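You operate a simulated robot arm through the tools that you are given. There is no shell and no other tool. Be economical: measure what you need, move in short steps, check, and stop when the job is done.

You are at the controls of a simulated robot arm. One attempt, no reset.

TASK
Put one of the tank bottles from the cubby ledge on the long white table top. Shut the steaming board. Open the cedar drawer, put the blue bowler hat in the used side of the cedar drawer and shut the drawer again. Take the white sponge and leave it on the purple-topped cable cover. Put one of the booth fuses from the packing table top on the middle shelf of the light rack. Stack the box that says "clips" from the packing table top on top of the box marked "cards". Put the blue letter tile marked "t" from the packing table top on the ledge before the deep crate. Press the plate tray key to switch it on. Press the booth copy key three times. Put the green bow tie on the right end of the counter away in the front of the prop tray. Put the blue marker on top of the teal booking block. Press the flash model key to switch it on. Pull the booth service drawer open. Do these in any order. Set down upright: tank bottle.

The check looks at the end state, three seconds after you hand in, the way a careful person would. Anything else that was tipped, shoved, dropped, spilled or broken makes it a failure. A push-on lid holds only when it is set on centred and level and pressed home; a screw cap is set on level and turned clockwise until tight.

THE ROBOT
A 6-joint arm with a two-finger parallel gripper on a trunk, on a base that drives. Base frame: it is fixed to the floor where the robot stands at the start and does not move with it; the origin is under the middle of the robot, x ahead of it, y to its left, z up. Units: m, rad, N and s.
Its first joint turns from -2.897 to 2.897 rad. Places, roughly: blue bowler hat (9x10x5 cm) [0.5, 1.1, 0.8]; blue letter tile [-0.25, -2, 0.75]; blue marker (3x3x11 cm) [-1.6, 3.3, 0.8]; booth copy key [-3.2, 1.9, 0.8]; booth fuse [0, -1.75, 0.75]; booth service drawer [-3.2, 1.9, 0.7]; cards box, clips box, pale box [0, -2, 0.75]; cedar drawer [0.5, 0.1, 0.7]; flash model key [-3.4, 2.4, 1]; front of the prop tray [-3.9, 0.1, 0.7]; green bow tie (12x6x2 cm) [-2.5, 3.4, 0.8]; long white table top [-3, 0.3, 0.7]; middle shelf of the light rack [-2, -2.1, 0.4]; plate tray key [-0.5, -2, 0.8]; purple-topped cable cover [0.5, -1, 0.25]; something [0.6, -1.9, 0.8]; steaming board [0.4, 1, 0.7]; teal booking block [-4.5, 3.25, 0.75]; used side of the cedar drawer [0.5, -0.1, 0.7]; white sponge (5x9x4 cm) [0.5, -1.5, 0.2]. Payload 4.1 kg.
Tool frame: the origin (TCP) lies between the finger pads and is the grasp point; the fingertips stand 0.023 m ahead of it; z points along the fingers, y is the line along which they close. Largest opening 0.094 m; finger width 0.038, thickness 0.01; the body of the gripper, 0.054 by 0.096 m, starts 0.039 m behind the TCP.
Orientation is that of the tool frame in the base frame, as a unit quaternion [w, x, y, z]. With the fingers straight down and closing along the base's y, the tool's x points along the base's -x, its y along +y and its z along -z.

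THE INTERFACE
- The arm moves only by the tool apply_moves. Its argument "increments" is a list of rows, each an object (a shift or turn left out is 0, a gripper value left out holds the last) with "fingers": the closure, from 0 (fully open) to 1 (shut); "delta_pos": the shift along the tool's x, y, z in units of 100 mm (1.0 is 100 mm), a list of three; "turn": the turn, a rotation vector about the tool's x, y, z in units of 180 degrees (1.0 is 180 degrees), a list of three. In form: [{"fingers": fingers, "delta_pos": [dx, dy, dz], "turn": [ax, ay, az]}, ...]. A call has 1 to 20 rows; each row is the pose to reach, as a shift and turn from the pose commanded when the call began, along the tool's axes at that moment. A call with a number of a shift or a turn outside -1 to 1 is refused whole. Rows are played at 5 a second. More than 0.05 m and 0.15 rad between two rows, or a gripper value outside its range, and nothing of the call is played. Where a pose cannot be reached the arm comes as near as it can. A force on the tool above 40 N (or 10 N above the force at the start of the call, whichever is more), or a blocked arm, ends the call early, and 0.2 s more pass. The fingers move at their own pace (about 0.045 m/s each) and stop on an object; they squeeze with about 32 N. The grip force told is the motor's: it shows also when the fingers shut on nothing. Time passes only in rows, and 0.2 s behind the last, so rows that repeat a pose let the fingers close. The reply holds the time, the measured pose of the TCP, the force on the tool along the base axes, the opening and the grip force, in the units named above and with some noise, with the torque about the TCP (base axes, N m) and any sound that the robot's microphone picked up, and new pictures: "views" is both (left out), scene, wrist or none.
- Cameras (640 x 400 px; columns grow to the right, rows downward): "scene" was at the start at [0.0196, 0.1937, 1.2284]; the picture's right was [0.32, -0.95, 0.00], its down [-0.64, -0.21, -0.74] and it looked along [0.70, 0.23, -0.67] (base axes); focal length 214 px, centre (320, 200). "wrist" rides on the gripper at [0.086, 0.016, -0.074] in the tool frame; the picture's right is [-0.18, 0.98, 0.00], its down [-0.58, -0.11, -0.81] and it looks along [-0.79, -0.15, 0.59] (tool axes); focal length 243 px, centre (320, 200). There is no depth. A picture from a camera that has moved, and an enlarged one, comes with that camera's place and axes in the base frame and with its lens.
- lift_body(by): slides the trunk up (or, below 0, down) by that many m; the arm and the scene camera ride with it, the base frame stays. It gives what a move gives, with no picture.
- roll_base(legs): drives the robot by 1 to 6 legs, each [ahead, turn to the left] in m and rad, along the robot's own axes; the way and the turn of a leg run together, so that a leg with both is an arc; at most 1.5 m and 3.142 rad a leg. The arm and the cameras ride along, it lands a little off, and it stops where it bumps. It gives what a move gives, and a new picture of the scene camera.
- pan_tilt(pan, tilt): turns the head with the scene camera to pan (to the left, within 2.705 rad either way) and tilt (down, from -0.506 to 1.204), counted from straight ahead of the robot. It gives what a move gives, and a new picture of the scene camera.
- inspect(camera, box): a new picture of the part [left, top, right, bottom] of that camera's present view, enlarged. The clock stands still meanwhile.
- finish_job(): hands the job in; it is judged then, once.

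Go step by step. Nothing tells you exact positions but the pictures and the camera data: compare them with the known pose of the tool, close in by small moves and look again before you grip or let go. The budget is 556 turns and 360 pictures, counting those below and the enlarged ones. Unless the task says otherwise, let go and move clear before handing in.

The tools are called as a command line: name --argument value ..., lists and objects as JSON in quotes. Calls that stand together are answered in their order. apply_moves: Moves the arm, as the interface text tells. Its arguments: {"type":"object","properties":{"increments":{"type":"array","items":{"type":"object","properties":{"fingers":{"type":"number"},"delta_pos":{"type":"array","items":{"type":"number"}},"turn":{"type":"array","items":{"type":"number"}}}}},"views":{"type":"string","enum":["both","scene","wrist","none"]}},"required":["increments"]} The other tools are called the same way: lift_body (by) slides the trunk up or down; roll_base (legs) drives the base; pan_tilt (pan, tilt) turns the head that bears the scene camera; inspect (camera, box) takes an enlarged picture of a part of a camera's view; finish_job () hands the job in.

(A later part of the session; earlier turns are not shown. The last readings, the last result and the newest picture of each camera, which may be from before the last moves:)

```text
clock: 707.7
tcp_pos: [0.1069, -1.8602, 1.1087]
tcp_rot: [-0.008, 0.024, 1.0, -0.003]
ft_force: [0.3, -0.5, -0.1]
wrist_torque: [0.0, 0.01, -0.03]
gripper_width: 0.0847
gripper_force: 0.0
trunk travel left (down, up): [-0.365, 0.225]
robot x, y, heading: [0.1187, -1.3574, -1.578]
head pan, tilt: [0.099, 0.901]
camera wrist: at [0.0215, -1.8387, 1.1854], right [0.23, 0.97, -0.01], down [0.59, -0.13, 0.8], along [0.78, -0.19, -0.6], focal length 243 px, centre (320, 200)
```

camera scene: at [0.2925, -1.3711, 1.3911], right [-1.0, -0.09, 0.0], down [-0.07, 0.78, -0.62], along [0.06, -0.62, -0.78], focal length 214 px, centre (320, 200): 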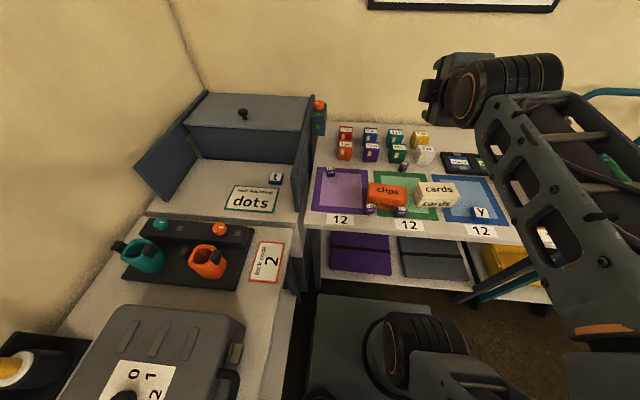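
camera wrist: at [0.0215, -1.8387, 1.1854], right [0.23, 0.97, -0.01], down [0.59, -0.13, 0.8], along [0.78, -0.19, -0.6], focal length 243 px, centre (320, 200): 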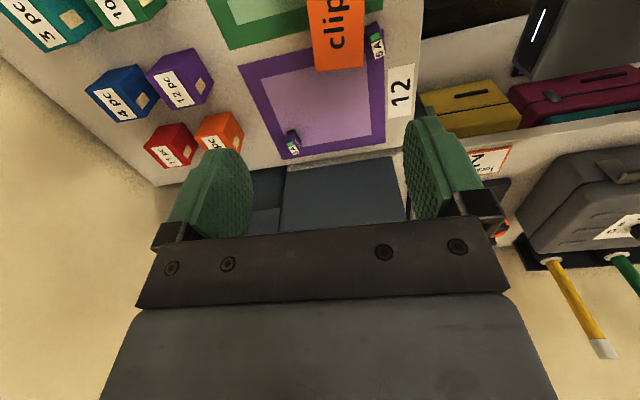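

apply_moves --increments '[{"delta_pos": [0, 0.15, 0.3]}, {"delta_pos": [0, 0.15, 0.75]}, {"delta_pos": [0, 0.15, 1.0]}]' --views "none"

apply_moves --increments '[{"delta_pos": [0, 0, 0.45]}, {"delta_pos": [0, 0, 0.9]}]' --views "wrist"

```text
clock: 708.5
tcp_pos: [0.1036, -1.8435, 1.0089]
tcp_rot: [-0.008, 0.024, 1.0, -0.002]
ft_force: [0.2, -0.1, 0.7]
wrist_torque: [0.0, -0.01, 0.02]
gripper_width: 0.0845
gripper_force: 0.1
trunk travel left (down, up): [-0.365, 0.225]
robot x, y, heading: [0.1165, -1.3593, -1.58]
head pan, tilt: [0.099, 0.901]
```

```text
clock: 709.1
tcp_pos: [0.1035, -1.8433, 0.9192]
tcp_rot: [-0.008, 0.024, 1.0, -0.003]
ft_force: [0.3, -0.2, 0.6]
wrist_torque: [-0.01, -0.03, -0.01]
gripper_width: 0.0844
gripper_force: 0.0
trunk travel left (down, up): [-0.365, 0.225]
robot x, y, heading: [0.1176, -1.353, -1.577]
head pan, tilt: [0.099, 0.901]
camera wrist: at [0.0197, -1.8227, 0.9941], right [0.23, 0.97, -0.01], down [0.59, -0.13, 0.8], along [0.78, -0.19, -0.6], focal length 243 px, centre (320, 200)
```

wrist: 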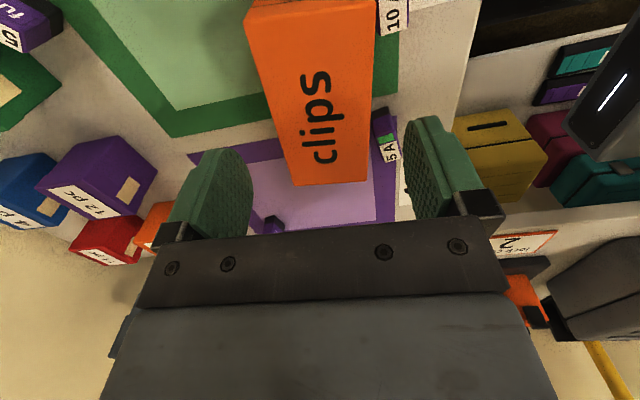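

apply_moves --increments '[{"delta_pos": [-0.085, 0, 0.2]}, {"delta_pos": [-0.085, 0, 0.5]}, {"delta_pos": [-0.085, 0, 0.75]}, {"delta_pos": [-0.085, 0, 0.87]}]' --views "wrist"

```text
clock: 710.1
tcp_pos: [0.1119, -1.8463, 0.8321]
tcp_rot: [-0.008, 0.024, 1.0, -0.001]
ft_force: [0.3, 0.0, 0.4]
wrist_torque: [-0.01, -0.02, 0.0]
gripper_width: 0.0845
gripper_force: 0.0
trunk travel left (down, up): [-0.365, 0.225]
robot x, y, heading: [0.1163, -1.358, -1.581]
head pan, tilt: [0.099, 0.901]
camera wrist: at [0.0271, -1.8246, 0.9081], right [0.23, 0.97, -0.01], down [0.59, -0.13, 0.8], along [0.78, -0.19, -0.6], focal length 243 px, centre (320, 200)
```

wrist: 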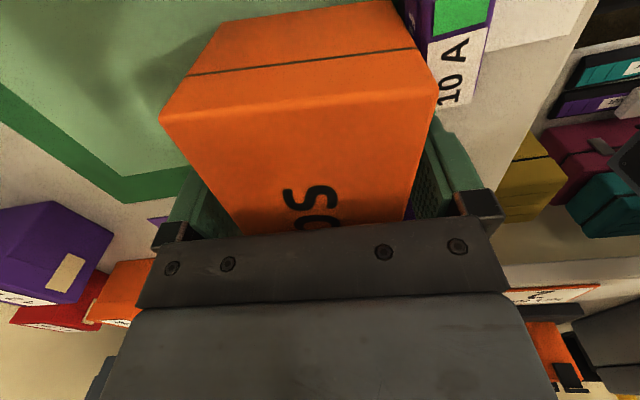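

Straddled, clear of the fuses. Close and lift well above.

apply_moves --increments '[{"fingers": 1}, {"fingers": 1}, {"fingers": 1}, {"fingers": 1}, {"delta_pos": [0, 0, -0.4], "fingers": 1}, {"delta_pos": [0, 0, -0.8]}, {"delta_pos": [0, 0, -1.0]}]' --views "none"

apply_moves --increments '[{"delta_pos": [0.4, -0.1, 0]}, {"delta_pos": [0.85, -0.2, 0]}]' --views "none"

apply_moves --increments '[{"delta_pos": [0.4, -0.02, 0]}, {"delta_pos": [0.8, -0.05, 0]}]' --views "wrist"

inspect --camera "scene" --box '[340, 150, 500, 250]'

```text
clock: 711.7
tcp_pos: [0.1136, -1.8457, 0.9333]
tcp_rot: [-0.008, 0.024, 1.0, -0.002]
ft_force: [0.7, 0.2, -1.8]
wrist_torque: [-0.02, 0.02, 0.0]
gripper_width: 0.0614
gripper_force: 32.4
trunk travel left (down, up): [-0.365, 0.225]
robot x, y, heading: [0.121, -1.3522, -1.581]
head pan, tilt: [0.099, 0.901]
```

```text
clock: 712.3
tcp_pos: [0.0278, -1.8611, 0.9351]
tcp_rot: [-0.008, 0.024, 1.0, -0.001]
ft_force: [0.1, -0.4, -2.1]
wrist_torque: [0.01, -0.02, 0.01]
gripper_width: 0.0619
gripper_force: 32.1
trunk travel left (down, up): [-0.365, 0.225]
robot x, y, heading: [0.1179, -1.3554, -1.582]
head pan, tilt: [0.099, 0.901]
```

```text
clock: 712.9
tcp_pos: [-0.051, -1.8628, 0.9337]
tcp_rot: [-0.008, 0.023, 1.0, -0.003]
ft_force: [0.5, -1.1, -2.3]
wrist_torque: [0.0, 0.02, 0.03]
gripper_width: 0.0618
gripper_force: 32.2
trunk travel left (down, up): [-0.365, 0.225]
robot x, y, heading: [0.1176, -1.3523, -1.58]
head pan, tilt: [0.099, 0.901]
camera wrist: at [-0.1373, -1.8414, 1.0107], right [0.23, 0.97, -0.01], down [0.59, -0.13, 0.8], along [0.78, -0.19, -0.6], focal length 243 px, centre (320, 200)
```

wrist: 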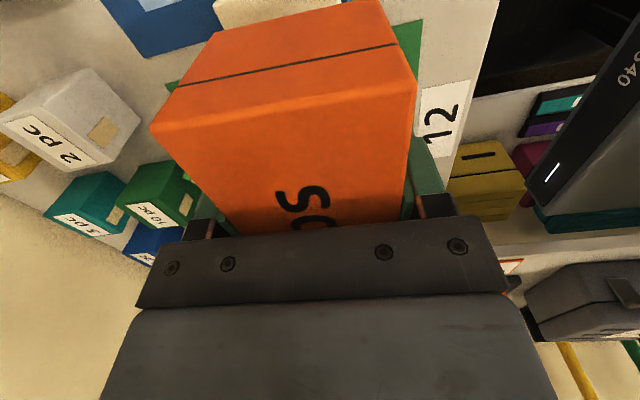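

```text
4.00 times, centred on (420, 200) of scene
camera zoom: at [0.2923, -1.3713, 1.3912], right [-1.0, -0.09, 0.0], down [-0.07, 0.78, -0.62], along [0.05, -0.62, -0.78], focal length 858 px, centre (-80, 200)
```

zoom: 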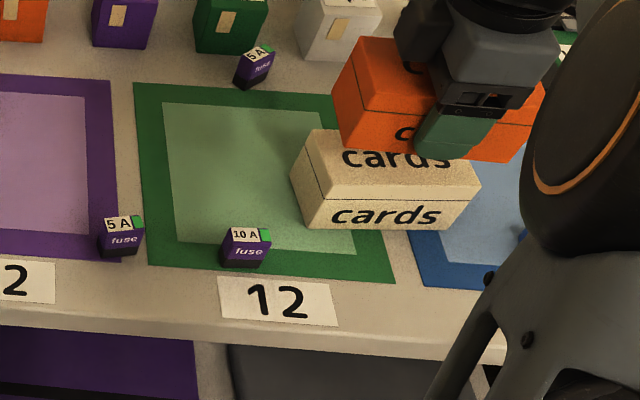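

apply_moves --increments '[{"delta_pos": [0.02, -0.065, 0.15]}, {"delta_pos": [0.02, -0.065, 0.3]}, {"delta_pos": [0.02, -0.065, 0.4]}, {"delta_pos": [0.02, -0.065, 0.45]}, {"delta_pos": [0.02, -0.065, 0.5]}]' --views "none"

inspect --camera "scene" --box '[340, 150, 500, 250]'

```text
clock: 714.1
tcp_pos: [-0.0557, -1.8704, 0.8881]
tcp_rot: [-0.009, 0.024, 1.0, -0.006]
ft_force: [0.0, -1.4, 35.0]
wrist_torque: [0.99, 0.05, -0.03]
gripper_width: 0.062
gripper_force: 32.3
trunk travel left (down, up): [-0.365, 0.225]
robot x, y, heading: [0.1197, -1.3554, -1.579]
head pan, tilt: [0.099, 0.901]
```

```text
4.00 times, centred on (420, 200) of scene
camera zoom: at [0.2934, -1.3689, 1.3916], right [-1.0, -0.09, 0.0], down [-0.07, 0.78, -0.62], along [0.05, -0.62, -0.78], focal length 858 px, centre (-80, 200)
```

zoom: 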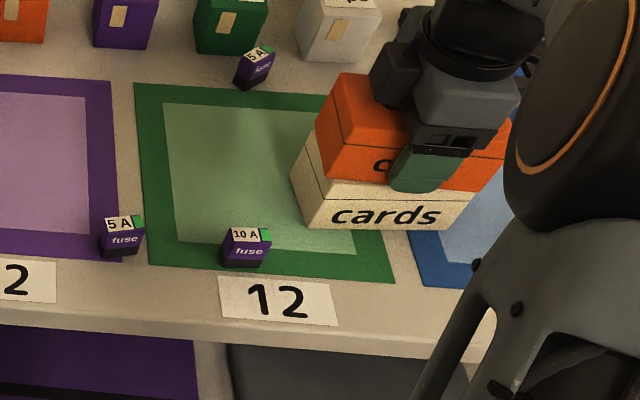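

apply_moves --increments '[{"delta_pos": [0, 0, -0.03], "fingers": 0.1}, {"delta_pos": [0, 0, -0.03], "fingers": 0.1}, {"delta_pos": [0, 0, -0.03], "fingers": 0.1}, {"delta_pos": [0, 0, -0.4]}, {"delta_pos": [0, 0, -0.85]}]' --views "none"

lift_body --by 0.15

inspect --camera "scene" --box '[320, 130, 520, 260]'

inspect --camera "wrist" --box '[0, 0, 640, 400]'

```text
clock: 715.3
tcp_pos: [-0.0549, -1.8671, 0.9704]
tcp_rot: [-0.008, 0.024, 1.0, -0.001]
ft_force: [-0.1, 0.5, -0.5]
wrist_torque: [-0.03, 0.01, 0.01]
gripper_width: 0.0849
gripper_force: 0.2
trunk travel left (down, up): [-0.365, 0.225]
robot x, y, heading: [0.118, -1.3537, -1.578]
head pan, tilt: [0.099, 0.901]
```

```text
clock: 717.0
tcp_pos: [-0.0551, -1.8676, 1.1202]
tcp_rot: [-0.008, 0.023, 1.0, -0.002]
ft_force: [-0.5, 0.1, -0.6]
wrist_torque: [0.01, 0.01, -0.03]
gripper_width: 0.0846
gripper_force: 0.0
trunk travel left (down, up): [-0.515, 0.075]
robot x, y, heading: [0.1182, -1.3511, -1.578]
head pan, tilt: [0.099, 0.901]
```

```text
3.08 times, centred on (420, 195) of scene
camera zoom: at [0.2925, -1.3712, 1.5411], right [-1.0, -0.09, 0.0], down [-0.07, 0.78, -0.62], along [0.06, -0.62, -0.78], focal length 660 px, centre (12, 215)
```

zoom: 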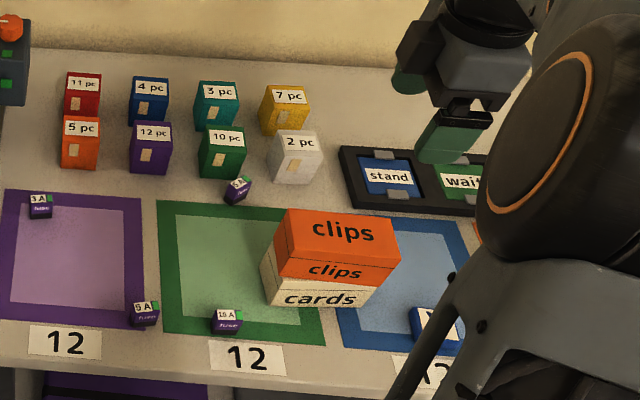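

```text
1.00 times, centred on (320, 200) of wrist
camera zoom: at [-0.1399, -1.8464, 1.1964], right [0.23, 0.97, -0.01], down [0.59, -0.13, 0.8], along [0.78, -0.19, -0.6], focal length 243 px, centre (320, 200)
```

zoom: 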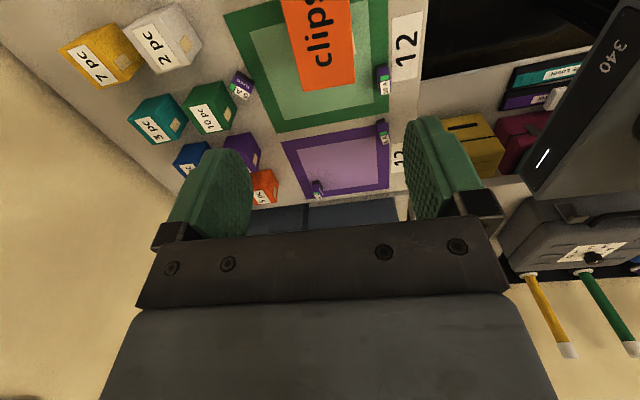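

Clips is stacked upright on cards. Now reposition for the plate tray key, keeping the arm high.

roll_base --legs '[[0, 0.2], [-0.9, 0], [0, -0.48], [0.92, 0], [0, 0.28]]'

pan_tilt --pan 0.0 --tilt 1.0

```text
clock: 729.3
tcp_pos: [-0.5058, -1.8262, 1.1201]
tcp_rot: [-0.008, 0.032, 0.999, -0.003]
ft_force: [0.9, 0.0, -0.1]
wrist_torque: [-0.01, 0.03, 0.0]
gripper_width: 0.0846
gripper_force: 0.1
trunk travel left (down, up): [-0.515, 0.075]
robot x, y, heading: [-0.3233, -1.314, -1.6]
head pan, tilt: [0.099, 0.901]
camera scene: at [-0.1488, -1.3353, 1.5411], right [-1.0, -0.07, 0.0], down [-0.06, 0.78, -0.62], along [0.04, -0.62, -0.78], focal length 214 px, centre (320, 200)
```

scene: 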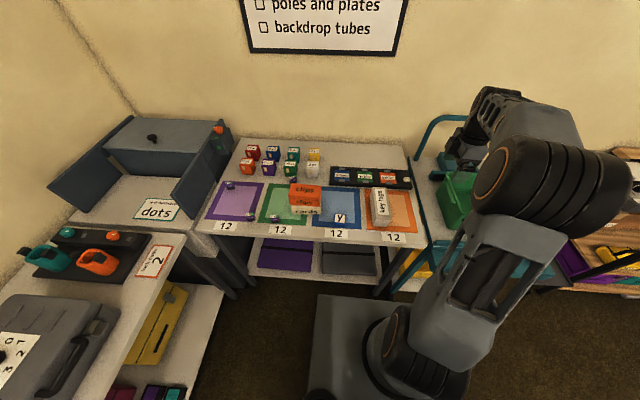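

```text
clock: 730.0
tcp_pos: [-0.505, -1.8248, 1.1205]
tcp_rot: [-0.008, 0.033, 0.999, -0.002]
ft_force: [0.0, 0.1, 0.8]
wrist_torque: [0.01, -0.01, 0.0]
gripper_width: 0.0847
gripper_force: 0.3
trunk travel left (down, up): [-0.515, 0.075]
robot x, y, heading: [-0.3223, -1.3146, -1.601]
head pan, tilt: [0.0, 1.0]
camera scene: at [-0.1563, -1.3297, 1.5339], right [-1.0, 0.03, 0.0], down [0.02, 0.84, -0.54], along [-0.02, -0.54, -0.84], focal length 214 px, centre (320, 200)
```

scene: 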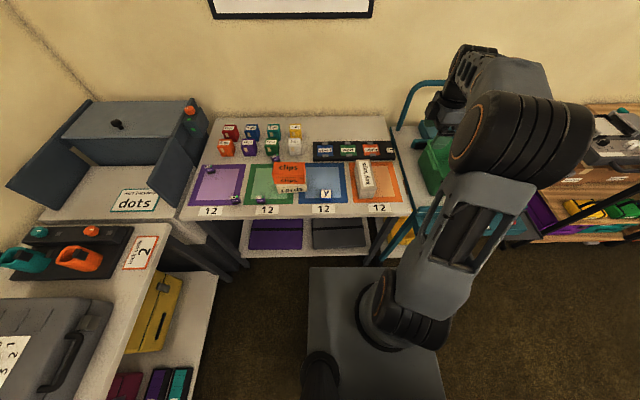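

The key is at about (-0.505, -2.03). It is far, so I'll use a standard yaw with a forward pitch of about 35°.

apply_moves --increments '[{"turn": [0, 0, 0.046], "fingers": 1}, {"turn": [0, 0, 0.092]}, {"turn": [0, 0, 0.138]}, {"turn": [0, 0, 0.184]}, {"turn": [0, 0, 0.23]}, {"turn": [0, 0, 0.276]}, {"turn": [0, 0, 0.322]}, {"turn": [0, 0, 0.368]}, {"turn": [0, 0, 0.414]}, {"turn": [0, 0, 0.46]}, {"turn": [0, 0, 0.51]}]' --views "none"

apply_moves --increments '[{"delta_pos": [0, 0, 0], "turn": [0, -0.046, 0]}, {"delta_pos": [-0.2, 0, 0], "turn": [0, -0.092, 0]}, {"delta_pos": [-0.5, 0, 0.1], "turn": [0, -0.138, 0]}, {"delta_pos": [-0.8, 0, 0.2], "turn": [0, -0.184, 0]}, {"delta_pos": [-1.0, 0, 0.4], "turn": [0, -0.2, 0]}]' --views "none"

lift_body --by -0.1

apply_moves --increments '[{"delta_pos": [0, 0, 0]}]' --views "both"

```text
refused: row 11 steps farther than a row can; nothing moved
```

```text
clock: 731.2
tcp_pos: [-0.4077, -1.8332, 1.0807]
tcp_rot: [0.302, 0.031, 0.953, -0.012]
ft_force: [-0.4, 1.1, 0.3]
wrist_torque: [-0.02, 0.01, -0.03]
gripper_width: 0.0845
gripper_force: 0.0
trunk travel left (down, up): [-0.515, 0.075]
robot x, y, heading: [-0.3229, -1.3152, -1.599]
head pan, tilt: [0.0, 1.0]
```

```text
clock: 732.5
tcp_pos: [-0.4085, -1.8326, 0.9816]
tcp_rot: [0.301, 0.031, 0.953, -0.013]
ft_force: [0.7, -0.3, 0.7]
wrist_torque: [0.0, -0.01, 0.0]
gripper_width: 0.0847
gripper_force: 0.1
trunk travel left (down, up): [-0.415, 0.175]
robot x, y, heading: [-0.3236, -1.3169, -1.597]
head pan, tilt: [0.0, 1.0]
```

```text
clock: 732.9
tcp_pos: [-0.4083, -1.8329, 0.9817]
tcp_rot: [0.302, 0.03, 0.953, -0.012]
ft_force: [-0.3, -0.3, 0.4]
wrist_torque: [-0.02, 0.03, 0.01]
gripper_width: 0.0844
gripper_force: 0.2
trunk travel left (down, up): [-0.415, 0.175]
robot x, y, heading: [-0.3261, -1.3128, -1.598]
head pan, tilt: [0.0, 1.0]
camera scene: at [-0.1564, -1.3296, 1.4339], right [-1.0, 0.03, 0.0], down [0.02, 0.84, -0.54], along [-0.02, -0.54, -0.84], focal length 214 px, centre (320, 200)
camera wrist: at [-0.5207, -1.8087, 0.9923], right [0.21, 0.97, 0.1], down [0.0, -0.1, 0.99], along [0.98, -0.21, -0.03], focal length 243 px, centre (320, 200)
```

scene: 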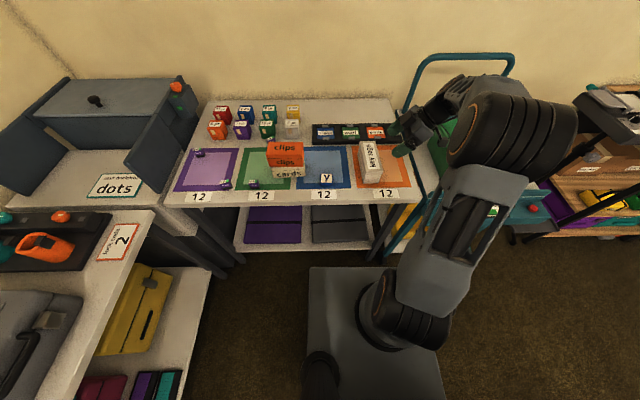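
wrist: 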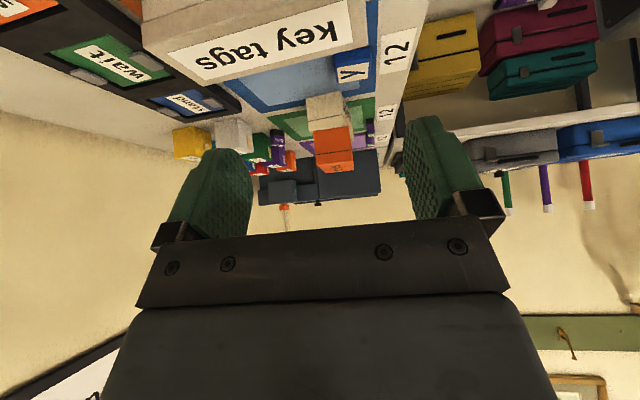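

The yaw call was refused, so the pitch went the wrong way. Undo it and redo properly.

lift_body --by 0.12

apply_moves --increments '[{"turn": [0, 0.045, 0], "fingers": 1}, {"turn": [0, 0.09, 0]}, {"turn": [0, 0.135, 0]}, {"turn": [0, 0.17, 0]}, {"turn": [0, 0.195, 0]}]' --views "none"

apply_moves --increments '[{"turn": [0, 0, 0.047]}, {"turn": [0, 0, 0.094]}, {"turn": [0, 0, 0.141]}, {"turn": [0, 0, 0.188]}, {"turn": [0, 0, 0.235]}, {"turn": [0, 0, 0.282]}, {"turn": [0, 0, 0.329]}, {"turn": [0, 0, 0.376]}, {"turn": [0, 0, 0.423]}, {"turn": [0, 0, 0.47]}, {"turn": [0, 0, 0.515]}]' --views "none"

```text
clock: 734.4
tcp_pos: [-0.4083, -1.8335, 1.1012]
tcp_rot: [0.301, 0.03, 0.953, -0.012]
ft_force: [0.0, 1.8, 1.2]
wrist_torque: [0.0, 0.01, 0.02]
gripper_width: 0.0846
gripper_force: 0.0
trunk travel left (down, up): [-0.535, 0.055]
robot x, y, heading: [-0.3225, -1.3159, -1.596]
head pan, tilt: [0.0, 1.0]
```

```text
clock: 735.6
tcp_pos: [-0.4084, -1.8335, 1.1009]
tcp_rot: [-0.001, 0.032, 0.999, -0.002]
ft_force: [0.1, -0.8, -0.7]
wrist_torque: [0.01, -0.02, 0.03]
gripper_width: 0.0003
gripper_force: 23.8
trunk travel left (down, up): [-0.535, 0.055]
robot x, y, heading: [-0.3237, -1.3177, -1.597]
head pan, tilt: [0.0, 1.0]
```

```text
clock: 738.0
tcp_pos: [-0.408, -1.8329, 1.1008]
tcp_rot: [0.002, 0.747, 0.665, -0.002]
ft_force: [0.1, 0.3, 0.3]
wrist_torque: [0.02, 0.02, 0.0]
gripper_width: 0.0
gripper_force: 31.6
trunk travel left (down, up): [-0.535, 0.055]
robot x, y, heading: [-0.3209, -1.3178, -1.598]
head pan, tilt: [0.0, 1.0]
```

apply_moves --increments '[{"delta_pos": [-0.2, -0.1, 0], "turn": [0, -0.04, 0]}, {"delta_pos": [-0.45, -0.25, 0], "turn": [0, -0.08, 0]}, {"delta_pos": [-0.7, -0.45, 0], "turn": [0, -0.12, 0]}, {"delta_pos": [-0.95, -0.65, 0], "turn": [0, -0.16, 0]}, {"delta_pos": [-0.95, -0.73, 0.1], "turn": [0, -0.195, 0]}]' --views "none"

lift_body --by -0.12

apply_moves --increments '[{"delta_pos": [-0.25, 0, 0.1]}, {"delta_pos": [-0.5, 0, 0.2]}]' --views "both"

```text
clock: 739.2
tcp_pos: [-0.4932, -1.919, 1.0932]
tcp_rot: [0.202, 0.711, 0.634, -0.227]
ft_force: [0.6, 0.2, 0.1]
wrist_torque: [0.04, 0.0, 0.0]
gripper_width: 0.0001
gripper_force: 32.2
trunk travel left (down, up): [-0.535, 0.055]
robot x, y, heading: [-0.3218, -1.3135, -1.597]
head pan, tilt: [0.0, 1.0]
```

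```text
clock: 740.7
tcp_pos: [-0.4928, -1.9182, 0.9726]
tcp_rot: [0.202, 0.711, 0.635, -0.226]
ft_force: [-0.3, -0.8, -0.4]
wrist_torque: [0.02, 0.04, 0.01]
gripper_width: 0.0
gripper_force: 32.0
trunk travel left (down, up): [-0.415, 0.175]
robot x, y, heading: [-0.3246, -1.3148, -1.598]
head pan, tilt: [0.0, 1.0]
```

```text
clock: 741.3
tcp_pos: [-0.5008, -1.9721, 0.984]
tcp_rot: [0.203, 0.71, 0.636, -0.225]
ft_force: [0.3, -0.6, -0.2]
wrist_torque: [0.03, 0.01, 0.0]
gripper_width: 0.0
gripper_force: 31.9
trunk travel left (down, up): [-0.415, 0.175]
robot x, y, heading: [-0.324, -1.3172, -1.596]
head pan, tilt: [0.0, 1.0]
camera scene: at [-0.1565, -1.3298, 1.4339], right [-1.0, 0.03, 0.0], down [0.02, 0.84, -0.54], along [-0.02, -0.54, -0.84], focal length 214 px, centre (320, 200)
camera wrist: at [-0.4714, -1.8604, 0.9951], right [0.96, -0.26, 0.11], down [-0.11, 0.0, 0.99], along [-0.26, -0.97, -0.02], focal length 243 px, centre (320, 200)
```

scene: 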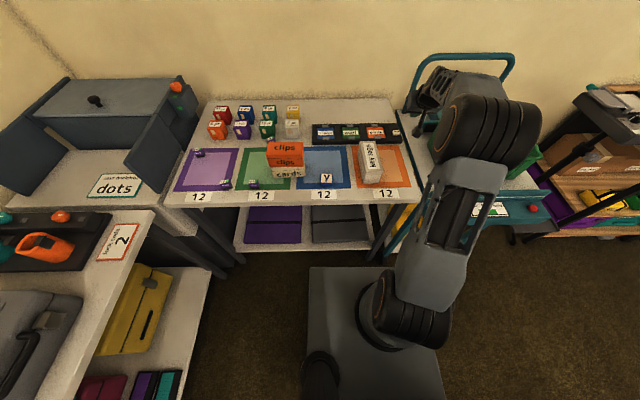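
wrist: 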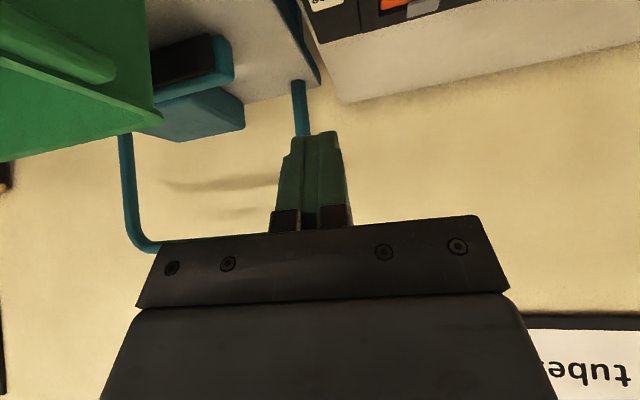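

apply_moves --increments '[{"delta_pos": [-0.3, 0.03, 0.2]}, {"delta_pos": [-0.59, 0.06, 0.42]}, {"delta_pos": [-0.35, 0.06, 0.75]}]' --views "wrist"

```text
clock: 742.1
tcp_pos: [-0.501, -2.0461, 0.9406]
tcp_rot: [0.203, 0.71, 0.635, -0.227]
ft_force: [0.2, -0.4, 0.5]
wrist_torque: [0.02, 0.01, 0.02]
gripper_width: 0.0
gripper_force: 32.3
trunk travel left (down, up): [-0.415, 0.175]
robot x, y, heading: [-0.3235, -1.315, -1.597]
head pan, tilt: [0.0, 1.0]
camera wrist: at [-0.4725, -1.9336, 0.9524], right [0.96, -0.26, 0.11], down [-0.11, 0.01, 0.99], along [-0.26, -0.97, -0.02], focal length 243 px, centre (320, 200)
```

wrist: 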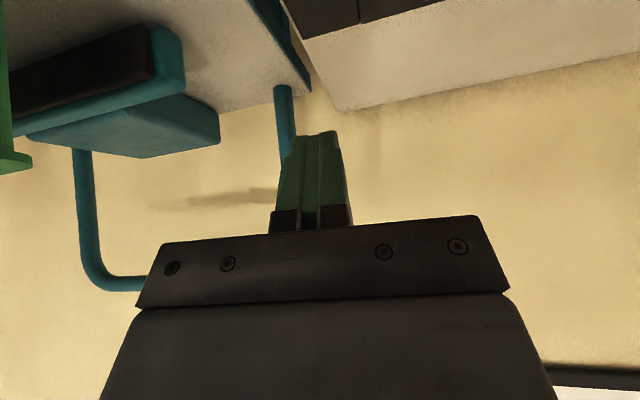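

inspect --camera "scene" --box '[340, 90, 460, 180]'

```text
4.44 times, centred on (400, 135) of scene
camera zoom: at [-0.1564, -1.3298, 1.434], right [-1.0, 0.03, 0.0], down [0.02, 0.84, -0.54], along [-0.02, -0.54, -0.84], focal length 953 px, centre (-36, 489)
```

zoom: 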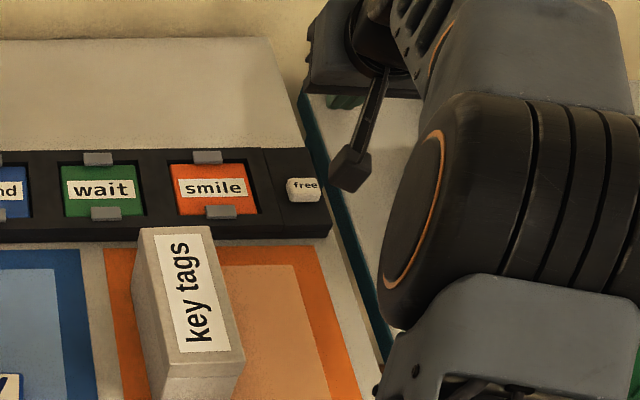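

apply_moves --increments '[{"delta_pos": [0.2, 0, 0.28]}, {"delta_pos": [0.35, 0, 0.49]}]' --views "none"

inspect --camera "scene" --box '[340, 90, 460, 180]'

```text
clock: 742.7
tcp_pos: [-0.5021, -2.0426, 0.8808]
tcp_rot: [0.203, 0.71, 0.635, -0.226]
ft_force: [0.7, -0.4, -0.1]
wrist_torque: [0.0, -0.01, 0.01]
gripper_width: 0.0
gripper_force: 32.6
trunk travel left (down, up): [-0.415, 0.175]
robot x, y, heading: [-0.3228, -1.313, -1.604]
head pan, tilt: [0.0, 1.0]
```

```text
4.44 times, centred on (400, 135) of scene
camera zoom: at [-0.1565, -1.3298, 1.4339], right [-1.0, 0.03, 0.0], down [0.02, 0.84, -0.54], along [-0.02, -0.54, -0.84], focal length 953 px, centre (-36, 489)
```

zoom: 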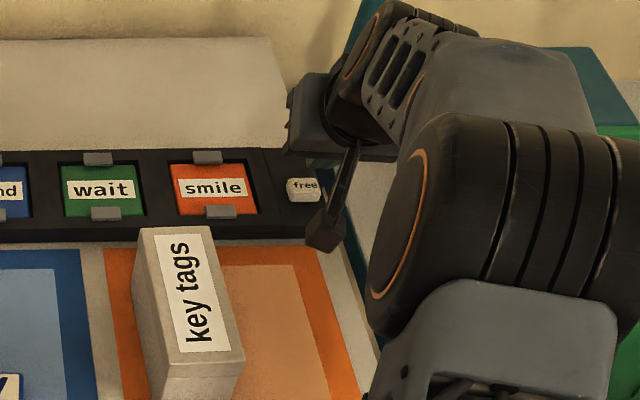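

apply_moves --increments '[{"delta_pos": [0.03, 0, 0.04]}, {"delta_pos": [0.06, 0, 0.08]}, {"delta_pos": [0.075, 0, 0.105]}]' --views "none"

apply_moves --increments '[{"delta_pos": [0.02, 0, 0.03]}, {"delta_pos": [0.04, 0, 0.06]}]' --views "none"

```text
clock: 743.5
tcp_pos: [-0.5001, -2.0424, 0.8696]
tcp_rot: [0.203, 0.71, 0.636, -0.225]
ft_force: [-0.6, 0.5, -0.1]
wrist_torque: [0.03, -0.03, 0.04]
gripper_width: 0.0
gripper_force: 32.2
trunk travel left (down, up): [-0.415, 0.175]
robot x, y, heading: [-0.3267, -1.3136, -1.595]
head pan, tilt: [0.0, 1.0]
```

```text
clock: 744.1
tcp_pos: [-0.5001, -2.0444, 0.863]
tcp_rot: [0.204, 0.71, 0.635, -0.226]
ft_force: [0.1, -0.4, 0.0]
wrist_torque: [0.04, 0.01, 0.02]
gripper_width: 0.0001
gripper_force: 32.1
trunk travel left (down, up): [-0.415, 0.175]
robot x, y, heading: [-0.3239, -1.3145, -1.6]
head pan, tilt: [0.0, 1.0]
```

apply_moves --increments '[{"delta_pos": [0.015, 0, 0.025]}, {"delta_pos": [0.03, 0, 0.05]}]' --views "none"

apply_moves --increments '[{"delta_pos": [0.015, 0, 0.025]}, {"delta_pos": [0.03, 0, 0.05]}]' --views "none"

inspect --camera "scene" --box '[340, 90, 460, 180]'

```text
clock: 744.7
tcp_pos: [-0.5001, -2.0438, 0.8586]
tcp_rot: [0.203, 0.711, 0.634, -0.227]
ft_force: [-0.4, -1.4, 3.7]
wrist_torque: [-0.03, 0.02, 0.03]
gripper_width: 0.0
gripper_force: 31.9
trunk travel left (down, up): [-0.415, 0.175]
robot x, y, heading: [-0.3192, -1.3176, -1.602]
head pan, tilt: [0.0, 1.0]
heard: click
```

```text
clock: 745.3
tcp_pos: [-0.5002, -2.043, 0.8562]
tcp_rot: [0.205, 0.709, 0.635, -0.228]
ft_force: [2.9, 4.0, 24.4]
wrist_torque: [0.15, -0.06, -0.06]
gripper_width: 0.0
gripper_force: 32.1
trunk travel left (down, up): [-0.415, 0.175]
robot x, y, heading: [-0.3219, -1.3194, -1.596]
head pan, tilt: [0.0, 1.0]
```

```text
4.44 times, centred on (400, 135) of scene
camera zoom: at [-0.1555, -1.3265, 1.4342], right [-1.0, 0.03, 0.0], down [0.02, 0.84, -0.54], along [-0.02, -0.54, -0.84], focal length 953 px, centre (-36, 489)
```

zoom: 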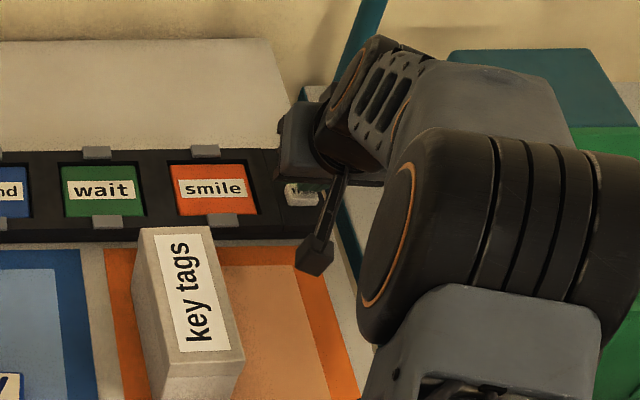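

Click heard. Withdraw upward.

apply_moves --increments '[{"delta_pos": [-0.2, 0, -0.28]}, {"delta_pos": [-0.45, 0, -0.6]}, {"delta_pos": [-0.65, 0, -0.95]}]' --views "none"

lift_body --by 0.17

inspect --camera "scene" --box '[320, 90, 440, 190]'

```text
clock: 746.1
tcp_pos: [-0.5014, -2.0411, 0.9642]
tcp_rot: [0.202, 0.711, 0.635, -0.226]
ft_force: [0.5, 0.0, -0.2]
wrist_torque: [0.04, -0.01, 0.0]
gripper_width: 0.0001
gripper_force: 31.8
trunk travel left (down, up): [-0.415, 0.175]
robot x, y, heading: [-0.324, -1.3149, -1.604]
head pan, tilt: [0.0, 1.0]
```

```text
clock: 748.0
tcp_pos: [-0.5009, -2.0418, 1.1358]
tcp_rot: [0.203, 0.71, 0.636, -0.226]
ft_force: [-0.6, 0.6, 0.0]
wrist_torque: [-0.02, -0.03, -0.01]
gripper_width: 0.0
gripper_force: 32.0
trunk travel left (down, up): [-0.585, 0.005]
robot x, y, heading: [-0.3272, -1.3177, -1.596]
head pan, tilt: [0.0, 1.0]
```

```text
4.00 times, centred on (380, 140) of scene
camera zoom: at [-0.1564, -1.3298, 1.6039], right [-1.0, 0.03, 0.0], down [0.02, 0.84, -0.54], along [-0.02, -0.54, -0.84], focal length 858 px, centre (80, 440)
```

zoom: 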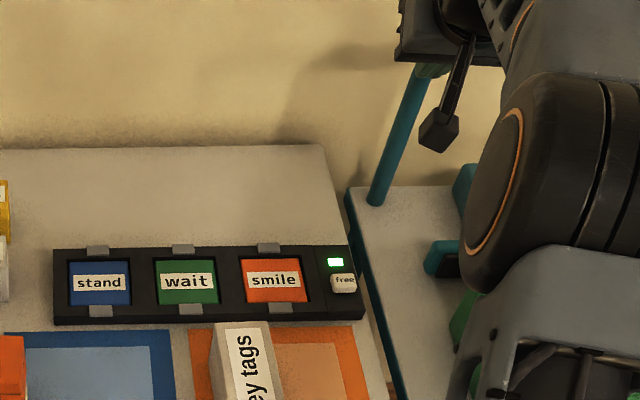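

A green lamp shows the tray is on. Now the disturbed 5 A fuse: straighten the tool and reposition.

apply_moves --increments '[{"delta_pos": [0.1, 0, 0], "turn": [0, 0.04, 0]}, {"delta_pos": [0.3, 0, 0], "turn": [0, 0.08, 0]}, {"delta_pos": [0.5, 0, 0], "turn": [0, 0.12, 0], "fingers": 0.5}, {"delta_pos": [0.7, 0, 0], "turn": [0, 0.16, 0]}, {"delta_pos": [0.9, 0, 0], "turn": [0, 0.193, 0]}]' --views "none"

roll_base --legs '[[0, -0.4], [-0.55, 0], [0, 0.4], [0.53, 0]]'

inspect --camera "wrist" --box '[0, 0, 640, 400]'

```text
clock: 749.2
tcp_pos: [-0.4922, -1.9683, 1.0837]
tcp_rot: [0.002, 0.746, 0.666, -0.004]
ft_force: [0.9, -0.1, 0.6]
wrist_torque: [0.0, -0.03, 0.01]
gripper_width: 0.0467
gripper_force: 0.2
trunk travel left (down, up): [-0.585, 0.005]
robot x, y, heading: [-0.3185, -1.3155, -1.601]
head pan, tilt: [0.0, 1.0]
```

```text
clock: 757.5
tcp_pos: [-0.2685, -2.0129, 1.0849]
tcp_rot: [0.003, 0.742, 0.671, -0.004]
ft_force: [0.8, -0.1, -0.3]
wrist_torque: [0.05, 0.0, 0.01]
gripper_width: 0.0469
gripper_force: 0.1
trunk travel left (down, up): [-0.585, 0.005]
robot x, y, heading: [-0.1046, -1.357, -1.592]
head pan, tilt: [0.0, 1.0]
camera scene: at [0.0614, -1.3706, 1.6039], right [-1.0, 0.02, 0.0], down [0.02, 0.84, -0.54], along [-0.01, -0.54, -0.84], focal length 214 px, centre (320, 200)
```

scene: 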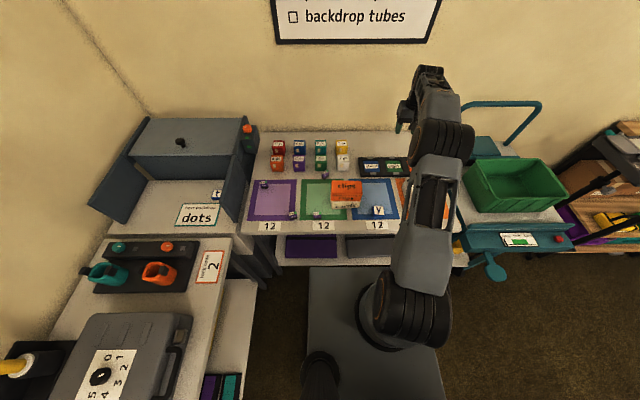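

```text
1.00 times, centred on (320, 200) of wrist
camera zoom: at [-0.2435, -1.927, 1.1585], right [0.96, -0.28, 0.0], down [-0.17, -0.56, 0.81], along [-0.23, -0.78, -0.58], focal length 243 px, centre (320, 200)
```

zoom: 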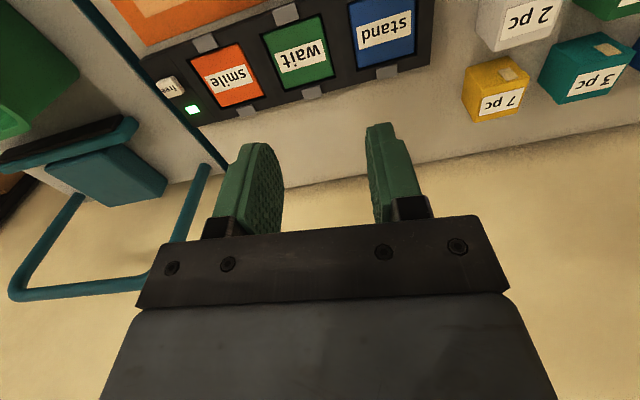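

apply_moves --increments '[{"delta_pos": [0.05, 0.48, 0], "turn": [0, 0, -0.015]}, {"delta_pos": [0.1, 0.96, 0], "turn": [0, 0, -0.03]}]' --views "none"

apply_moves --increments '[{"delta_pos": [0.0, 0.48, 0]}, {"delta_pos": [0.0, 0.95, 0]}]' --views "none"

apply_moves --increments '[{"delta_pos": [0.0, 0.48, 0]}, {"delta_pos": [0.0, 0.95, 0]}, {"delta_pos": [0.0, 0.95, 0.4]}]' --views "wrist"

```text
clock: 758.1
tcp_pos: [-0.1711, -2.0116, 1.0842]
tcp_rot: [0.003, 0.71, 0.704, -0.005]
ft_force: [0.5, -0.8, 0.2]
wrist_torque: [-0.01, 0.02, -0.01]
gripper_width: 0.047
gripper_force: 0.1
trunk travel left (down, up): [-0.585, 0.005]
robot x, y, heading: [-0.1046, -1.3557, -1.586]
head pan, tilt: [0.0, 1.0]
```

```text
clock: 758.7
tcp_pos: [-0.0766, -2.0128, 1.0863]
tcp_rot: [0.003, 0.709, 0.705, -0.005]
ft_force: [0.4, 0.8, 0.3]
wrist_torque: [0.01, 0.02, -0.05]
gripper_width: 0.047
gripper_force: 0.0
trunk travel left (down, up): [-0.585, 0.005]
robot x, y, heading: [-0.1045, -1.3557, -1.584]
head pan, tilt: [0.0, 1.0]
```

```text
clock: 759.5
tcp_pos: [0.0179, -2.0143, 1.0439]
tcp_rot: [0.004, 0.71, 0.704, -0.004]
ft_force: [0.3, 0.2, -0.5]
wrist_torque: [0.0, -0.03, 0.03]
gripper_width: 0.0474
gripper_force: 0.0
trunk travel left (down, up): [-0.585, 0.005]
robot x, y, heading: [-0.1071, -1.3568, -1.589]
head pan, tilt: [0.0, 1.0]
camera wrist: at [0.0353, -1.9258, 1.118], right [0.98, -0.19, 0.0], down [-0.11, -0.57, 0.81], along [-0.16, -0.8, -0.58], focal length 243 px, centre (320, 200)
```

wrist: 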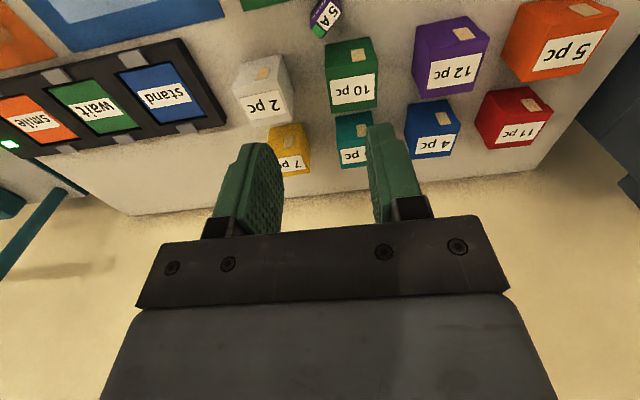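

apply_moves --increments '[{"delta_pos": [0.05, 0.03, 0.4]}, {"delta_pos": [0.05, 0.03, 0.8]}, {"delta_pos": [0.05, 0.03, 1.0]}]' --views "none"

apply_moves --increments '[{"delta_pos": [0, 0, 0.4]}, {"delta_pos": [0, 0, 0.7]}]' --views "wrist"

```text
clock: 760.3
tcp_pos: [0.0223, -2.0113, 0.9437]
tcp_rot: [0.004, 0.71, 0.704, -0.004]
ft_force: [-0.5, -0.9, -0.2]
wrist_torque: [0.0, 0.0, 0.0]
gripper_width: 0.047
gripper_force: 0.0
trunk travel left (down, up): [-0.585, 0.005]
robot x, y, heading: [-0.1047, -1.3588, -1.595]
head pan, tilt: [0.0, 1.0]
```

```text
clock: 760.9
tcp_pos: [0.0237, -2.0108, 0.8736]
tcp_rot: [0.005, 0.709, 0.705, -0.005]
ft_force: [-0.5, 0.6, -0.2]
wrist_torque: [-0.03, 0.01, -0.01]
gripper_width: 0.0472
gripper_force: 0.1
trunk travel left (down, up): [-0.585, 0.005]
robot x, y, heading: [-0.1044, -1.3572, -1.591]
head pan, tilt: [0.0, 1.0]
camera wrist: at [0.0408, -1.923, 0.9472], right [0.98, -0.19, 0.0], down [-0.11, -0.57, 0.81], along [-0.15, -0.8, -0.58], focal length 243 px, centre (320, 200)
```

wrist: 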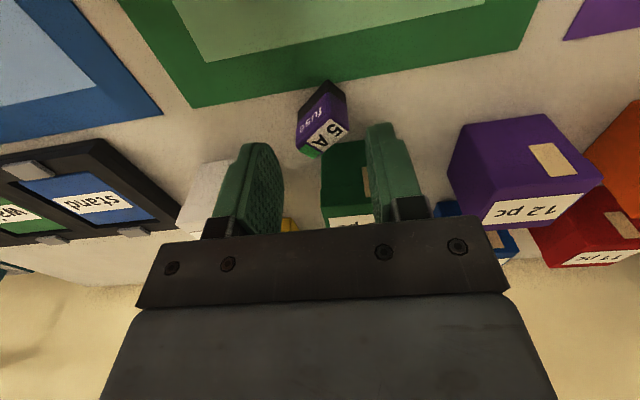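

apply_moves --increments '[{"delta_pos": [0.02, 0.02, 0.2]}, {"delta_pos": [0.02, 0.02, 0.38]}, {"delta_pos": [0.02, 0.02, 0.46]}]' --views "wrist"

```text
clock: 761.7
tcp_pos: [0.0242, -2.0094, 0.8271]
tcp_rot: [0.004, 0.709, 0.705, -0.003]
ft_force: [1.1, 0.1, 0.7]
wrist_torque: [0.0, 0.0, 0.01]
gripper_width: 0.0471
gripper_force: 0.1
trunk travel left (down, up): [-0.585, 0.005]
robot x, y, heading: [-0.1051, -1.3575, -1.585]
head pan, tilt: [0.0, 1.0]
camera wrist: at [0.0406, -1.9216, 0.9011], right [0.98, -0.19, 0.0], down [-0.11, -0.57, 0.81], along [-0.15, -0.8, -0.58], focal length 243 px, centre (320, 200)
```

wrist: 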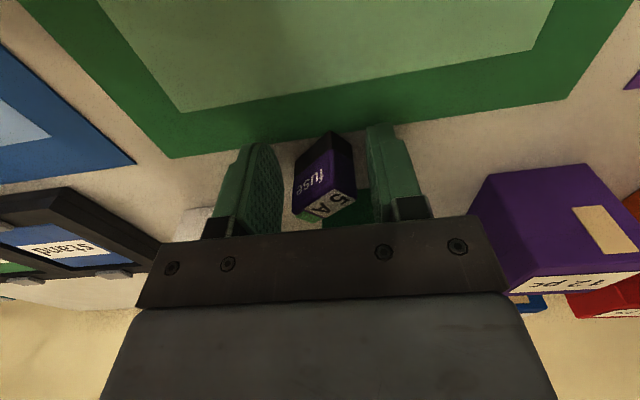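

Fuse is between the fingers. Close and lift.

apply_moves --increments '[{"fingers": 1}, {"fingers": 1}, {"fingers": 1}, {"fingers": 1}, {"delta_pos": [0, 0, -0.4], "fingers": 1}, {"delta_pos": [0, 0, -0.9]}]' --views "none"

apply_moves --increments '[{"delta_pos": [0, 0, -0.45]}, {"delta_pos": [0.4, 0, -0.7]}, {"delta_pos": [0.8, 0, -0.9]}]' --views "wrist"

```text
clock: 763.1
tcp_pos: [0.0244, -2.0089, 0.9179]
tcp_rot: [0.003, 0.709, 0.705, -0.003]
ft_force: [0.5, 0.1, 0.4]
wrist_torque: [0.0, 0.03, -0.02]
gripper_width: 0.0338
gripper_force: 32.4
trunk travel left (down, up): [-0.585, 0.005]
robot x, y, heading: [-0.1046, -1.3549, -1.591]
head pan, tilt: [0.0, 1.0]
```

```text
clock: 763.9
tcp_pos: [0.0254, -1.9261, 1.0056]
tcp_rot: [0.004, 0.71, 0.705, -0.004]
ft_force: [-0.4, -0.2, -0.5]
wrist_torque: [0.0, -0.01, -0.01]
gripper_width: 0.0339
gripper_force: 32.1
trunk travel left (down, up): [-0.585, 0.005]
robot x, y, heading: [-0.1051, -1.3565, -1.588]
head pan, tilt: [0.0, 1.0]
camera wrist: at [0.0418, -1.8387, 1.0792], right [0.98, -0.19, 0.0], down [-0.11, -0.57, 0.81], along [-0.15, -0.8, -0.58], focal length 243 px, centre (320, 200)
```

wrist: 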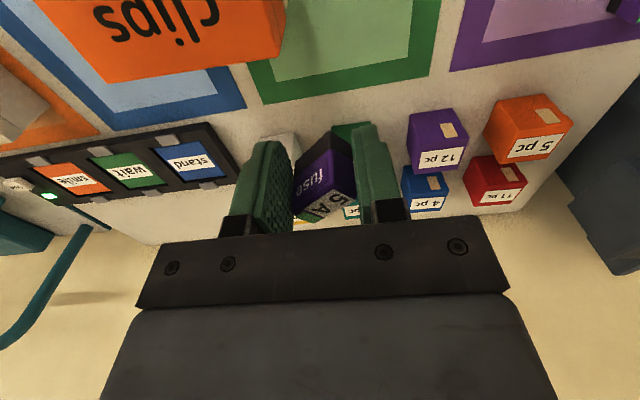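

roll_base --legs '[[-0.3, 0], [0, -1.55], [1.3, 0], [0.6, 0], [0, 1.57]]'

pan_tilt --pan 0.1 --tilt 0.7

inspect --camera "scene" --box '[200, 100, 520, 300]'

```text
clock: 782.6
tcp_pos: [-1.8383, -1.6513, 1.0046]
tcp_rot: [0.004, 0.694, 0.72, -0.004]
ft_force: [-1.2, 0.0, -0.9]
wrist_torque: [0.01, 0.03, 0.0]
gripper_width: 0.0318
gripper_force: 31.6
trunk travel left (down, up): [-0.585, 0.005]
robot x, y, heading: [-1.9927, -1.0889, -1.545]
head pan, tilt: [0.0, 1.0]
camera scene: at [-1.826, -1.0932, 1.6039], right [-1.0, -0.02, 0.0], down [-0.02, 0.84, -0.54], along [0.01, -0.54, -0.84], focal length 214 px, centre (320, 200)
```

scene: 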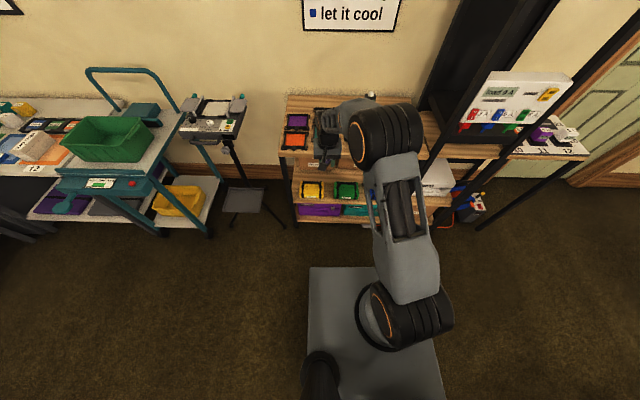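

```text
clock: 783.5
tcp_pos: [-1.8387, -1.6521, 1.0058]
tcp_rot: [0.004, 0.695, 0.719, -0.004]
ft_force: [-1.3, 0.4, -1.4]
wrist_torque: [-0.02, 0.0, -0.01]
gripper_width: 0.0313
gripper_force: 32.4
trunk travel left (down, up): [-0.585, 0.005]
robot x, y, heading: [-1.9944, -1.0864, -1.546]
head pan, tilt: [0.099, 0.7]
camera scene: at [-1.8173, -1.1079, 1.6272], right [-0.99, -0.12, 0.0], down [-0.08, 0.64, -0.76], along [0.09, -0.76, -0.64], focal length 214 px, centre (320, 200)
```

scene: 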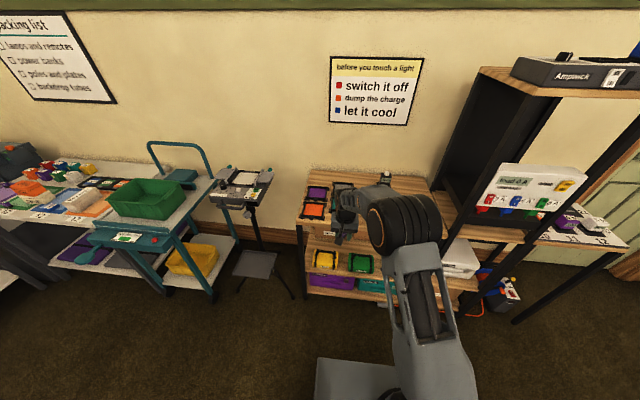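

```text
refused: no pictures are left
```

Pictures are used up; from here I work from the earlier views and the force readings. Middle shelf: cases at x≈-1.77 and -1.99 leave a gap near x≈-1.875, shelf z≈0.38, front edge about y≈-1.84. Retract, drive closer and lower.

apply_moves --increments '[{"delta_pos": [0.4, -0.2, 0]}, {"delta_pos": [0.8, -0.4, 0]}, {"delta_pos": [1.0, -0.42, 0]}]' --views "none"

roll_base --legs '[[0.25, 0]]'

```text
clock: 784.2
tcp_pos: [-1.8836, -1.552, 1.0038]
tcp_rot: [0.004, 0.695, 0.719, -0.004]
ft_force: [-0.6, -0.2, -0.1]
wrist_torque: [0.01, 0.03, 0.02]
gripper_width: 0.0161
gripper_force: 32.0
trunk travel left (down, up): [-0.585, 0.005]
robot x, y, heading: [-1.9903, -1.086, -1.543]
head pan, tilt: [0.099, 0.7]
no pictures are left
```

```text
clock: 786.1
tcp_pos: [-1.8807, -1.8029, 1.0032]
tcp_rot: [0.003, 0.696, 0.718, -0.003]
ft_force: [-0.7, 0.9, -0.1]
wrist_torque: [-0.03, -0.02, 0.04]
gripper_width: 0.0161
gripper_force: 31.6
trunk travel left (down, up): [-0.585, 0.005]
robot x, y, heading: [-1.9871, -1.3407, -1.551]
head pan, tilt: [0.099, 0.7]
```

lift_body --by -0.4

apply_moves --increments '[{"delta_pos": [-0.05, 0.05, 0], "turn": [0, -0.04, 0]}, {"delta_pos": [-0.1, 0.05, 0], "turn": [0, -0.083, 0]}]' --views "none"

```text
clock: 788.1
tcp_pos: [-1.8816, -1.8046, 0.8034]
tcp_rot: [0.008, 0.696, 0.717, -0.007]
ft_force: [-1.9, 7.2, 13.2]
wrist_torque: [-0.84, 0.13, -0.14]
gripper_width: 0.0158
gripper_force: 31.7
trunk travel left (down, up): [-0.38, 0.21]
robot x, y, heading: [-1.9891, -1.3384, -1.549]
head pan, tilt: [0.099, 0.7]
stopped: the force on the tool passed its limit (the readings are from after the stop); the commanded pose is now the measured one
```

```text
clock: 788.7
tcp_pos: [-1.8748, -1.814, 0.8022]
tcp_rot: [0.1, 0.69, 0.711, -0.097]
ft_force: [0.4, -0.1, -0.9]
wrist_torque: [0.01, 0.0, 0.02]
gripper_width: 0.0158
gripper_force: 32.6
trunk travel left (down, up): [-0.38, 0.21]
robot x, y, heading: [-1.988, -1.3417, -1.551]
head pan, tilt: [0.099, 0.7]
no pictures are left
```

Something on the top shelf was touched lightly. I'll back away and come in from the front with a pitched tool, below the top shelf.

roll_base --legs '[[-0.18, 0]]'

lift_body --by -0.36

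apply_moves --increments '[{"turn": [0, -0.04, 0]}, {"turn": [0, -0.08, 0]}, {"turn": [0, -0.12, 0]}, {"turn": [0, -0.16, 0]}]' --views "none"

```text
clock: 790.2
tcp_pos: [-1.8792, -1.6358, 0.8013]
tcp_rot: [0.099, 0.689, 0.711, -0.096]
ft_force: [0.9, -0.9, -0.1]
wrist_torque: [0.04, 0.03, -0.01]
gripper_width: 0.016
gripper_force: 31.9
trunk travel left (down, up): [-0.38, 0.21]
robot x, y, heading: [-1.9925, -1.1581, -1.548]
head pan, tilt: [0.099, 0.7]
```

```text
clock: 793.7
tcp_pos: [-1.8794, -1.6356, 0.443]
tcp_rot: [0.099, 0.689, 0.711, -0.096]
ft_force: [-0.4, -0.7, -0.3]
wrist_torque: [-0.01, 0.02, 0.01]
gripper_width: 0.0161
gripper_force: 32.5
trunk travel left (down, up): [-0.02, 0.57]
robot x, y, heading: [-1.992, -1.1555, -1.547]
head pan, tilt: [0.099, 0.7]
```

```text
clock: 794.7
tcp_pos: [-1.8793, -1.6349, 0.4421]
tcp_rot: [0.271, 0.647, 0.661, -0.266]
ft_force: [1.5, -0.8, 0.7]
wrist_torque: [0.05, 0.05, -0.04]
gripper_width: 0.0157
gripper_force: 32.3
out of reach, approached as far as the arm can: row 3
trunk travel left (down, up): [-0.02, 0.57]
robot x, y, heading: [-1.9889, -1.1598, -1.55]
head pan, tilt: [0.099, 0.7]
no pictures are left
```

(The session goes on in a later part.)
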